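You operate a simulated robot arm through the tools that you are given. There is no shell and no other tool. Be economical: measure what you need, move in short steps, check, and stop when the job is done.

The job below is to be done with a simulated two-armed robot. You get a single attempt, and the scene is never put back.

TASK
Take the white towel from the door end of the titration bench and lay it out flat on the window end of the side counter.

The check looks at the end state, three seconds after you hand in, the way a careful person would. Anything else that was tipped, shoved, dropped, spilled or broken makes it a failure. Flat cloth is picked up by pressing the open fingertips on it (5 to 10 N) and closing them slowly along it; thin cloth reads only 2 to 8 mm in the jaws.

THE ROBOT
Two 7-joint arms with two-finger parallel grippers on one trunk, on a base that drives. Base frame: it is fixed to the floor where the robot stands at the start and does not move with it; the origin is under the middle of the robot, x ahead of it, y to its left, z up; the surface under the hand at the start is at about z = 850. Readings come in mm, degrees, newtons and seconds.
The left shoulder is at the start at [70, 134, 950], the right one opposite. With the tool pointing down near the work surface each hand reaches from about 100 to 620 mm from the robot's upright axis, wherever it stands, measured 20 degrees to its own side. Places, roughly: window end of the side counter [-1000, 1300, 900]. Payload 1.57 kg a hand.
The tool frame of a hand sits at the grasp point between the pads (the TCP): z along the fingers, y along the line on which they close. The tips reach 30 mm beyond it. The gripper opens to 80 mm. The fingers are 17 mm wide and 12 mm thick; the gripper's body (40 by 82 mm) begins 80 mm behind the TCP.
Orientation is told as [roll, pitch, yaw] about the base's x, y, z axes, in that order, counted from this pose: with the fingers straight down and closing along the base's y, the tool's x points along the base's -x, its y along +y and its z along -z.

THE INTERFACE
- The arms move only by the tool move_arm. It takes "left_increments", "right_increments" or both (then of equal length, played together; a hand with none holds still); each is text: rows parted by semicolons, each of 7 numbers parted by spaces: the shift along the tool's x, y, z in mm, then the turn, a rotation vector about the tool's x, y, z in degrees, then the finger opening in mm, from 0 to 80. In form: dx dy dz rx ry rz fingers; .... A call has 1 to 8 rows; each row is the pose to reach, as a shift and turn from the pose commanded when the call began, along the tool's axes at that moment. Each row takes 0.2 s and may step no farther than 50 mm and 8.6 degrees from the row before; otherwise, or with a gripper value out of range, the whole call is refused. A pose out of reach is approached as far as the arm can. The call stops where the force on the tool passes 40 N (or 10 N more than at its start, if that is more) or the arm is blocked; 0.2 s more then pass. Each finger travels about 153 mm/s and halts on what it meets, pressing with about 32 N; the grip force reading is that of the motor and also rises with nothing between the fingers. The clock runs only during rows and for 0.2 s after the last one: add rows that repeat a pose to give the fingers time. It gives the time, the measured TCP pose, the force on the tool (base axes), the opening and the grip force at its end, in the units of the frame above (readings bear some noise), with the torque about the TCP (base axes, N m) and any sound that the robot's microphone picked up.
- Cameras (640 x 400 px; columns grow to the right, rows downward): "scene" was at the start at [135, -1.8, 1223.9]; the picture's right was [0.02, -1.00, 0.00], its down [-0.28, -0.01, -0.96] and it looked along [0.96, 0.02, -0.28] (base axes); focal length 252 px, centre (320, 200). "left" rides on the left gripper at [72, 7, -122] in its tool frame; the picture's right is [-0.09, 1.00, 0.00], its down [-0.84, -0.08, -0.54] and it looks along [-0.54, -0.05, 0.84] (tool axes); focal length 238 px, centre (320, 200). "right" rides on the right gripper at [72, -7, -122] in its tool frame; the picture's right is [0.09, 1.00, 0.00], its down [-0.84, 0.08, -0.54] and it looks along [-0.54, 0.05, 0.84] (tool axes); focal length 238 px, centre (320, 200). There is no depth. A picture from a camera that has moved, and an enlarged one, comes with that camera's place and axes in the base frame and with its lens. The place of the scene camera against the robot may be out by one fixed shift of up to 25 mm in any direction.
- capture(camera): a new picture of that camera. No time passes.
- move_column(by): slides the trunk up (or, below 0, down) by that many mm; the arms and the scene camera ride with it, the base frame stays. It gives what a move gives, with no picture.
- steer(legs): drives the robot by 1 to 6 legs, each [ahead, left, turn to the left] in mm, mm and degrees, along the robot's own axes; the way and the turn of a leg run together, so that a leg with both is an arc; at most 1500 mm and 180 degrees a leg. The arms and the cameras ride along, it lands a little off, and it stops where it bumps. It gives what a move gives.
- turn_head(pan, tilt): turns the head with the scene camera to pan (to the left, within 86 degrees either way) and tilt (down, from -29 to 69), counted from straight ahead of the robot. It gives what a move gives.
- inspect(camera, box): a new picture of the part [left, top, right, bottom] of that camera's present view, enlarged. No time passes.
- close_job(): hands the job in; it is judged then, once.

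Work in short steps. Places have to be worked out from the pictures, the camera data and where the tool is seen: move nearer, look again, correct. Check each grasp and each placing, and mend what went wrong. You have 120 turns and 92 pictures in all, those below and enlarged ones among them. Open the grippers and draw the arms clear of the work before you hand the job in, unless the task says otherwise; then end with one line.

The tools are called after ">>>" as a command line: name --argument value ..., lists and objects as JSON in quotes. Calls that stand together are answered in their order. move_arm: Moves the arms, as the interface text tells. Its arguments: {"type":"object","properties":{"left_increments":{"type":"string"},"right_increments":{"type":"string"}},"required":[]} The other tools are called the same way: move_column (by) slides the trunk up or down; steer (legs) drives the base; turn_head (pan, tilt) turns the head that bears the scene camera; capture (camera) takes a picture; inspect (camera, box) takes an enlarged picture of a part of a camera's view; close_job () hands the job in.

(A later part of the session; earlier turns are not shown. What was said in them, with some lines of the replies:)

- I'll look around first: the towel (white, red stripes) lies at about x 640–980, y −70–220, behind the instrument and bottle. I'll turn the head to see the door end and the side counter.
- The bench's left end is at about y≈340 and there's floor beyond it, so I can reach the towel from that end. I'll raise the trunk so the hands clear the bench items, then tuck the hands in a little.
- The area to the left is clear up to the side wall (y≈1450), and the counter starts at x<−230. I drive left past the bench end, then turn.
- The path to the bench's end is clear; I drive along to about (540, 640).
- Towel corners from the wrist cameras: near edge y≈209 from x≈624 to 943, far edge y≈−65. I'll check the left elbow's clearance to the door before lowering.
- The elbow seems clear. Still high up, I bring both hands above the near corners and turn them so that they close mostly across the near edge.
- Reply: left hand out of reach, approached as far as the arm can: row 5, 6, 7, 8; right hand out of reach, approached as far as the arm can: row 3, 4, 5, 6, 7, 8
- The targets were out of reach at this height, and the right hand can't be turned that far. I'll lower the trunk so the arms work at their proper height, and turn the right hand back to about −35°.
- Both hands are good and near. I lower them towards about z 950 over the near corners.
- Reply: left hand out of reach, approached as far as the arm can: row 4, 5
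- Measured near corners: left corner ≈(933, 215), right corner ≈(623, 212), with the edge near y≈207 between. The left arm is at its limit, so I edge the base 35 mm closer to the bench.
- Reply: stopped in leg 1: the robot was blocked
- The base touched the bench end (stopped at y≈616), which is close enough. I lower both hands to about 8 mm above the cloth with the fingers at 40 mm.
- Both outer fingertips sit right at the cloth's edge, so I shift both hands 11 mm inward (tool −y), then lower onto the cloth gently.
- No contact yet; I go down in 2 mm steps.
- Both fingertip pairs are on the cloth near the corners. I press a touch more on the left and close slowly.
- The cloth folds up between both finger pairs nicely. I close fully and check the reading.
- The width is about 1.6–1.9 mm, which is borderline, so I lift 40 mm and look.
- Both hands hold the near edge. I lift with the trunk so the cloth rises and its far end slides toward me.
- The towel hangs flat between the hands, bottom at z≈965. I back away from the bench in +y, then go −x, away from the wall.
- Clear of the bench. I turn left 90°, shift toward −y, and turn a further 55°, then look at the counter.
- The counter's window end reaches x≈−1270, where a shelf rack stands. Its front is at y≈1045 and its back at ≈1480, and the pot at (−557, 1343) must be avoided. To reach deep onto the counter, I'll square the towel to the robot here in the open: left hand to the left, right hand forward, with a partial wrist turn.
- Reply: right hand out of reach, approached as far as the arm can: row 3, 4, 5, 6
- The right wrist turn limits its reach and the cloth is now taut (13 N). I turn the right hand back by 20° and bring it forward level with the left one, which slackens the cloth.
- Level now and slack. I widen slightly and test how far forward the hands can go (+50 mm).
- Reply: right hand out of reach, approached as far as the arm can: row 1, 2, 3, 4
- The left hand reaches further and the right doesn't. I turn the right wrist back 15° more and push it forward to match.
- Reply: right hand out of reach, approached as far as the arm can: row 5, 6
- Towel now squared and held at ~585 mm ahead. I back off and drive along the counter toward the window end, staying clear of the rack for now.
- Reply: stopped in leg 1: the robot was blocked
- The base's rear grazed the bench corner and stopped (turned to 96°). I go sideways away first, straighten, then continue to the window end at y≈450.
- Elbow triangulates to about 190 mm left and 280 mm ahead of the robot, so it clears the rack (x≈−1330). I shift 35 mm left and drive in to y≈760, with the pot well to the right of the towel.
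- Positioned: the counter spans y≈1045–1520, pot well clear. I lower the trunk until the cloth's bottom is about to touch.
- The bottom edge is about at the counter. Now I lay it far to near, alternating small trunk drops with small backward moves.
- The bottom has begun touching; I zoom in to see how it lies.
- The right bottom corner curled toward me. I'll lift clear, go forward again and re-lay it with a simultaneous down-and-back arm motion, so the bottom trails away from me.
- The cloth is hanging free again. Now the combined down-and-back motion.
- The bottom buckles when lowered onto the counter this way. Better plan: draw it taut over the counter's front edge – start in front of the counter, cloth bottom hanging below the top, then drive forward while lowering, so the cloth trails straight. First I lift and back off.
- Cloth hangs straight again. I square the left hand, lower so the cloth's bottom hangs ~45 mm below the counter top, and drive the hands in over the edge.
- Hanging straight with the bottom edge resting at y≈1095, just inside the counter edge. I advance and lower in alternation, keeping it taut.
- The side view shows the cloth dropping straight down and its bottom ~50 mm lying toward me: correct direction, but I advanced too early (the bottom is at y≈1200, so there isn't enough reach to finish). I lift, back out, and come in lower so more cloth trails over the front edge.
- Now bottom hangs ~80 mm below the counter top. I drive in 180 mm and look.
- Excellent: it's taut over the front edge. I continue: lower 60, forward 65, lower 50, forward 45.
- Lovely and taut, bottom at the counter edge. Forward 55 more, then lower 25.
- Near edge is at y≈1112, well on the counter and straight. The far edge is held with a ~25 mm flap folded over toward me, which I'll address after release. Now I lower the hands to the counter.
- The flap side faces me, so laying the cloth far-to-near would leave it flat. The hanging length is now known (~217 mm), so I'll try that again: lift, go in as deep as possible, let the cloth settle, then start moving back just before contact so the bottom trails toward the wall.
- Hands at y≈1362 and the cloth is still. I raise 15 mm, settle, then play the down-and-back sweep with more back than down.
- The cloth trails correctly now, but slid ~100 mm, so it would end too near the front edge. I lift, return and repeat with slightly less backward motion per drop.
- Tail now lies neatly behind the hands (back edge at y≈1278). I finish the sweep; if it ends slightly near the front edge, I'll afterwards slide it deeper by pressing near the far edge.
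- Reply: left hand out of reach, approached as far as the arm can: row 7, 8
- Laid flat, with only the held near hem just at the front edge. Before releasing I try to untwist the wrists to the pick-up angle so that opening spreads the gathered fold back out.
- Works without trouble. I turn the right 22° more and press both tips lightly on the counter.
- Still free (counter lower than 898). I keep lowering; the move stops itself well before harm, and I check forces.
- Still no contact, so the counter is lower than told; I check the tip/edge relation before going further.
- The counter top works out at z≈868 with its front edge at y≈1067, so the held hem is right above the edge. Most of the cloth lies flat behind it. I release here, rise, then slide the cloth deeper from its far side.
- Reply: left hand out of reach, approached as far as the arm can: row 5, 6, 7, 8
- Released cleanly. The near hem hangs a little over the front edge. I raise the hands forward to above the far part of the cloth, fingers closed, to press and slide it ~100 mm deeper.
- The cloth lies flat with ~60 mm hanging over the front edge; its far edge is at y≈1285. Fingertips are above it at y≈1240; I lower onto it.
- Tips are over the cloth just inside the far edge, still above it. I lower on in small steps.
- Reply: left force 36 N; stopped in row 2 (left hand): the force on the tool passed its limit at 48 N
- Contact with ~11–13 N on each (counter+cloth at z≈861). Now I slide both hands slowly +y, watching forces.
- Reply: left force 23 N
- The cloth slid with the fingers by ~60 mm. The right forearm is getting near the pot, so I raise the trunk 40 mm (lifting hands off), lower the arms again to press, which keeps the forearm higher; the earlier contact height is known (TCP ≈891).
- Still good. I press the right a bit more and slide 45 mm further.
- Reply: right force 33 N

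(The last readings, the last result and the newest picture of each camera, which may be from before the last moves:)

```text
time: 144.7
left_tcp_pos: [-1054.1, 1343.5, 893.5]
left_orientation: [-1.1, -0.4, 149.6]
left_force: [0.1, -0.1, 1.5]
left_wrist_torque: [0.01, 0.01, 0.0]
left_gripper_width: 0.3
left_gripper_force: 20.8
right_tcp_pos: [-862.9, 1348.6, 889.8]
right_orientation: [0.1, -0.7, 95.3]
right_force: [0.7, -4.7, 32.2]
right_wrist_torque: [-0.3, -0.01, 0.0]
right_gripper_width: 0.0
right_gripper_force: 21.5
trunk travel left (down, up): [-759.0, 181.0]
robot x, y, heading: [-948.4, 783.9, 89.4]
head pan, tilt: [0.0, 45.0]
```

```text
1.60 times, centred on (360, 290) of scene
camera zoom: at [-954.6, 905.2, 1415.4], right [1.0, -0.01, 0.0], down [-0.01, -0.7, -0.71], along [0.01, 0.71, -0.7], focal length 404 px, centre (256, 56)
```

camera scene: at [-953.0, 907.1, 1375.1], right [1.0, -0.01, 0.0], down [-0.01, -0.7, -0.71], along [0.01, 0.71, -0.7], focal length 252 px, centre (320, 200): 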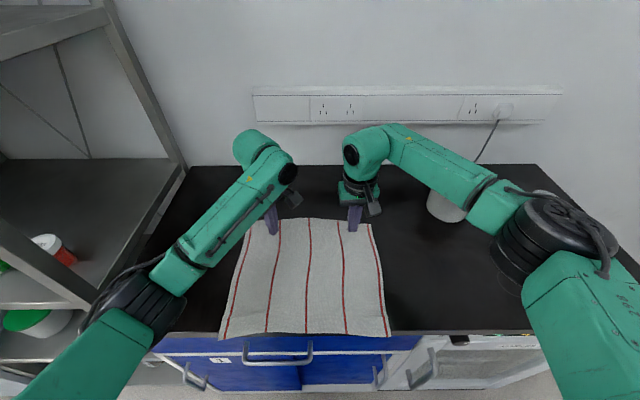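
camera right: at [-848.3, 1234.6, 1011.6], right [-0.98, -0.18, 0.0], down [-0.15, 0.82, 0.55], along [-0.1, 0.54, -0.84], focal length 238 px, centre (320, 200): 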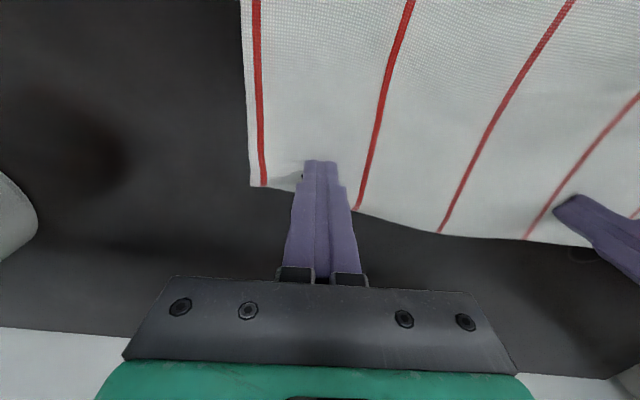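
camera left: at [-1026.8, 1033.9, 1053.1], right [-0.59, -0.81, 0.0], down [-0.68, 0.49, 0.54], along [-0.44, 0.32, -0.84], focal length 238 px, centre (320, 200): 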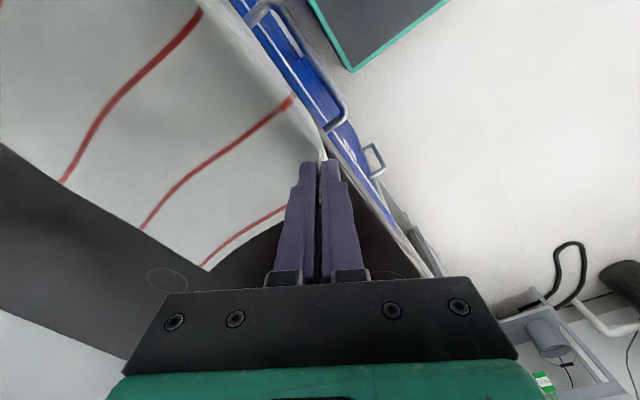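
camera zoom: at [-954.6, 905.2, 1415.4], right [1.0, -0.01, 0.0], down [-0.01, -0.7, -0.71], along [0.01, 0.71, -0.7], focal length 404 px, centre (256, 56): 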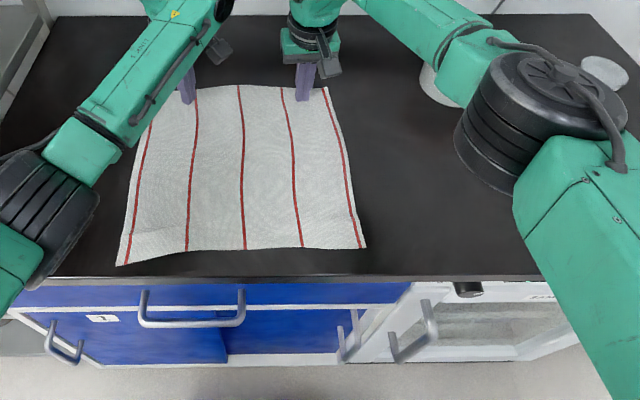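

The whole towel now lies flat on the counter, near edge ~25–40 mm inside the front edge. I raise the hands straight up and withdraw.

>>> move_arm --left_increments "0 0 -20 0 0 0 0;0 0 -50 0 0 0 0;0 0 -70 0 0 0 0" --right_increments "0 0 -20 0 0 0 0;0 0 -50 0 0 0 0;0 0 -70 0 0 0 0"

>>> move_column --by 150

>>> steer --legs '[[-450, 0, 0]]'

>>> capture --camera "scene"

```text
time: 145.5
left_tcp_pos: [-1054.2, 1349.1, 958.6]
left_orientation: [-0.7, -0.3, 149.5]
left_force: [0.4, 0.0, 0.1]
left_wrist_torque: [-0.03, 0.0, 0.0]
left_gripper_width: 0.0
left_gripper_force: 21.7
right_tcp_pos: [-861.9, 1353.1, 959.4]
right_orientation: [0.2, -0.3, 95.3]
right_force: [-0.2, 0.2, 0.2]
right_wrist_torque: [-0.02, -0.02, 0.0]
right_gripper_width: 0.0
right_gripper_force: 21.7
trunk travel left (down, up): [-759.0, 181.0]
robot x, y, heading: [-943.4, 785.9, 89.4]
head pan, tilt: [0.0, 45.0]
```

```text
time: 147.2
left_tcp_pos: [-1054.9, 1349.1, 1107.6]
left_orientation: [-0.8, -0.3, 149.5]
left_force: [0.1, 0.6, 0.4]
left_wrist_torque: [-0.02, -0.02, -0.01]
left_gripper_width: 0.0
left_gripper_force: 21.6
right_tcp_pos: [-862.4, 1352.2, 1108.2]
right_orientation: [0.1, -0.4, 95.3]
right_force: [0.7, -0.1, -0.2]
right_wrist_torque: [0.03, 0.0, 0.0]
right_gripper_width: 0.0
right_gripper_force: 21.7
trunk travel left (down, up): [-909.0, 31.0]
robot x, y, heading: [-946.4, 789.2, 89.6]
head pan, tilt: [0.0, 45.0]
```

```text
time: 149.9
left_tcp_pos: [-1053.8, 907.0, 1105.9]
left_orientation: [-0.7, -0.2, 149.0]
left_force: [-0.3, 0.3, -0.7]
left_wrist_torque: [-0.02, -0.01, -0.01]
left_gripper_width: 0.0
left_gripper_force: 21.0
right_tcp_pos: [-862.5, 909.1, 1106.9]
right_orientation: [0.1, -0.3, 94.7]
right_force: [-0.4, -0.5, 0.3]
right_wrist_torque: [-0.02, 0.01, 0.0]
right_gripper_width: 0.0
right_gripper_force: 21.3
trunk travel left (down, up): [-909.0, 31.0]
robot x, y, heading: [-953.7, 342.4, 89.1]
head pan, tilt: [0.0, 45.0]
```

```text
13 pictures are left
camera scene: at [-958.5, 472.2, 1564.2], right [1.0, -0.02, 0.0], down [-0.01, -0.71, -0.71], along [0.01, 0.71, -0.71], focal length 252 px, centre (320, 200)
```

scene: 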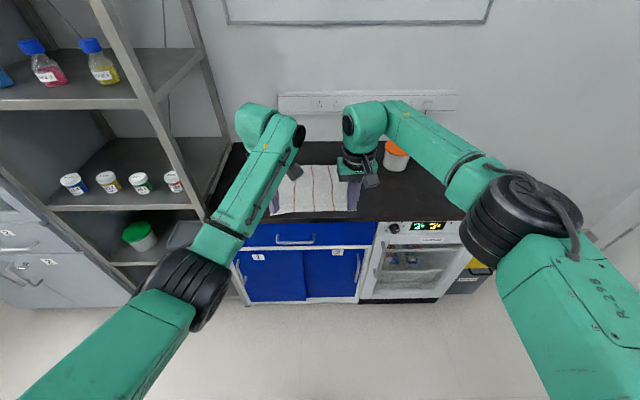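

Clear of the counter; everything stands in place. I open the grippers and take a closer look at the towel.

>>> move_arm --left_increments "0 0 0 0 0 0 60;0 0 0 0 0 0 80;0 0 0 0 0 0 80" --right_increments "0 0 0 0 0 0 60;0 0 0 0 0 0 80;0 0 0 0 0 0 80"

>>> steer --legs '[[0, -330, 0]]'

>>> turn_head --pan 25 --tilt 40

>>> capture --camera "scene"

```text
time: 150.7
left_tcp_pos: [-1055.1, 906.3, 1108.3]
left_orientation: [-0.8, -0.4, 148.9]
left_force: [-0.6, 0.2, 0.1]
left_wrist_torque: [0.0, -0.01, 0.0]
left_gripper_width: 79.9
left_gripper_force: 0.0
right_tcp_pos: [-863.0, 909.6, 1108.3]
right_orientation: [0.1, -0.3, 94.7]
right_force: [0.1, 0.6, 1.0]
right_wrist_torque: [0.04, -0.01, -0.03]
right_gripper_width: 80.1
right_gripper_force: 0.0
trunk travel left (down, up): [-909.0, 31.0]
robot x, y, heading: [-952.6, 343.7, 88.7]
head pan, tilt: [0.0, 45.0]
```

```text
time: 152.9
left_tcp_pos: [-730.9, 900.3, 1107.9]
left_orientation: [-0.8, -0.2, 149.1]
left_force: [0.1, 0.2, 0.2]
left_wrist_torque: [-0.01, -0.03, -0.02]
left_gripper_width: 80.0
left_gripper_force: 0.1
right_tcp_pos: [-538.8, 904.4, 1109.2]
right_orientation: [0.1, -0.4, 94.9]
right_force: [0.6, -0.1, -0.7]
right_wrist_torque: [0.01, 0.0, 0.0]
right_gripper_width: 79.9
right_gripper_force: 0.0
trunk travel left (down, up): [-909.0, 31.0]
robot x, y, heading: [-625.2, 335.9, 89.1]
head pan, tilt: [0.0, 45.0]
```

```text
time: 153.8
left_tcp_pos: [-728.6, 900.2, 1108.1]
left_orientation: [-0.7, -0.3, 149.0]
left_force: [-0.5, 0.7, 0.2]
left_wrist_torque: [0.0, -0.01, -0.01]
left_gripper_width: 79.9
left_gripper_force: 0.0
right_tcp_pos: [-537.2, 903.7, 1108.9]
right_orientation: [0.2, -0.4, 94.8]
right_force: [-0.5, -0.4, -0.1]
right_wrist_torque: [-0.04, 0.03, 0.0]
right_gripper_width: 79.8
right_gripper_force: 0.2
trunk travel left (down, up): [-909.0, 31.0]
robot x, y, heading: [-625.6, 337.6, 89.1]
head pan, tilt: [25.0, 40.0]
```

```text
12 pictures are left
camera scene: at [-667.0, 460.5, 1571.7], right [0.91, 0.41, 0.0], down [0.26, -0.59, -0.77], along [-0.31, 0.7, -0.64], focal length 252 px, centre (320, 200)
```

scene: 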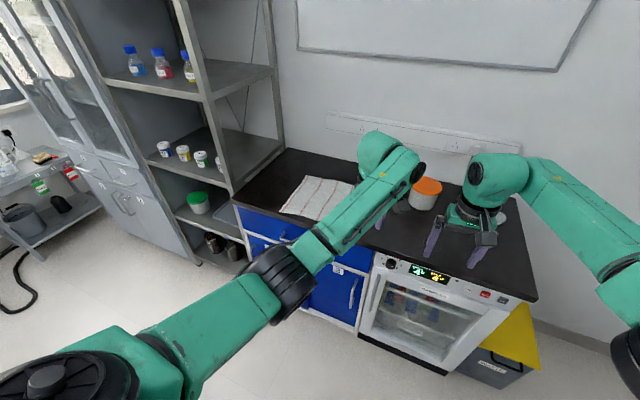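

>>> steer --legs '[[-150, -60, -25]]'

>>> turn_head --pan 60 --tilt 35

>>> capture --camera "scene"

```text
time: 155.5
left_tcp_pos: [-452.1, 730.6, 1106.1]
left_orientation: [-0.7, -0.1, 123.2]
left_force: [0.2, 0.4, -0.3]
left_wrist_torque: [-0.01, 0.0, -0.01]
left_gripper_width: 80.3
left_gripper_force: 0.1
right_tcp_pos: [-276.9, 650.1, 1107.6]
right_orientation: [0.1, -0.2, 68.8]
right_force: [-0.6, 0.6, -0.6]
right_wrist_torque: [-0.07, 0.02, -0.01]
right_gripper_width: 80.1
right_gripper_force: 0.0
trunk travel left (down, up): [-909.0, 31.0]
robot x, y, heading: [-605.1, 176.2, 63.0]
head pan, tilt: [25.0, 40.0]
```

```text
time: 156.5
left_tcp_pos: [-451.5, 728.5, 1107.8]
left_orientation: [-0.8, -0.3, 123.1]
left_force: [-0.2, 0.2, 0.0]
left_wrist_torque: [-0.02, -0.02, 0.0]
left_gripper_width: 80.0
left_gripper_force: 0.0
right_tcp_pos: [-277.7, 647.5, 1108.7]
right_orientation: [0.2, -0.4, 68.8]
right_force: [-0.5, 0.4, 0.4]
right_wrist_torque: [0.01, 0.01, 0.02]
right_gripper_width: 80.1
right_gripper_force: 0.0
trunk travel left (down, up): [-909.0, 31.0]
robot x, y, heading: [-604.8, 175.0, 63.1]
head pan, tilt: [60.0, 35.0]
```

```text
11 pictures are left
camera scene: at [-639.3, 290.3, 1579.3], right [0.84, 0.55, 0.0], down [0.31, -0.48, -0.82], along [-0.45, 0.69, -0.57], focal length 252 px, centre (320, 200)
```

scene: 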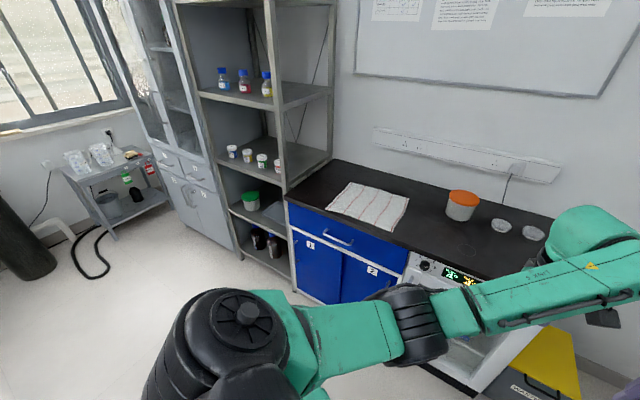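

>>> inspect --camera "scene" --box '[280, 150, 500, 288]'

```text
2.90 times, centred on (390, 219) of scene
camera zoom: at [-639.3, 290.3, 1579.3], right [0.84, 0.55, 0.0], down [0.31, -0.48, -0.82], along [-0.45, 0.69, -0.57], focal length 731 px, centre (117, 145)
```

zoom: 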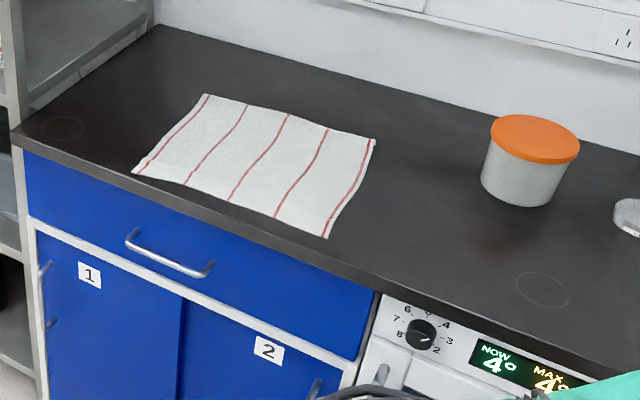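

The towel lies fully spread and flat on the window end of the counter. The pot and dishes are undisturbed, the grippers are open and the arms are clear, so I hand in.

>>> close_job

```text
The job is handed in.
```

The white towel now lies flat on the window end of the side counter. The pot and dishes there were not disturbed, and the grippers are open with the arms clear. While driving, the base bumped the titration bench twice and stopped. I did not look at that bench again afterwards to confirm nothing on it had shifted.
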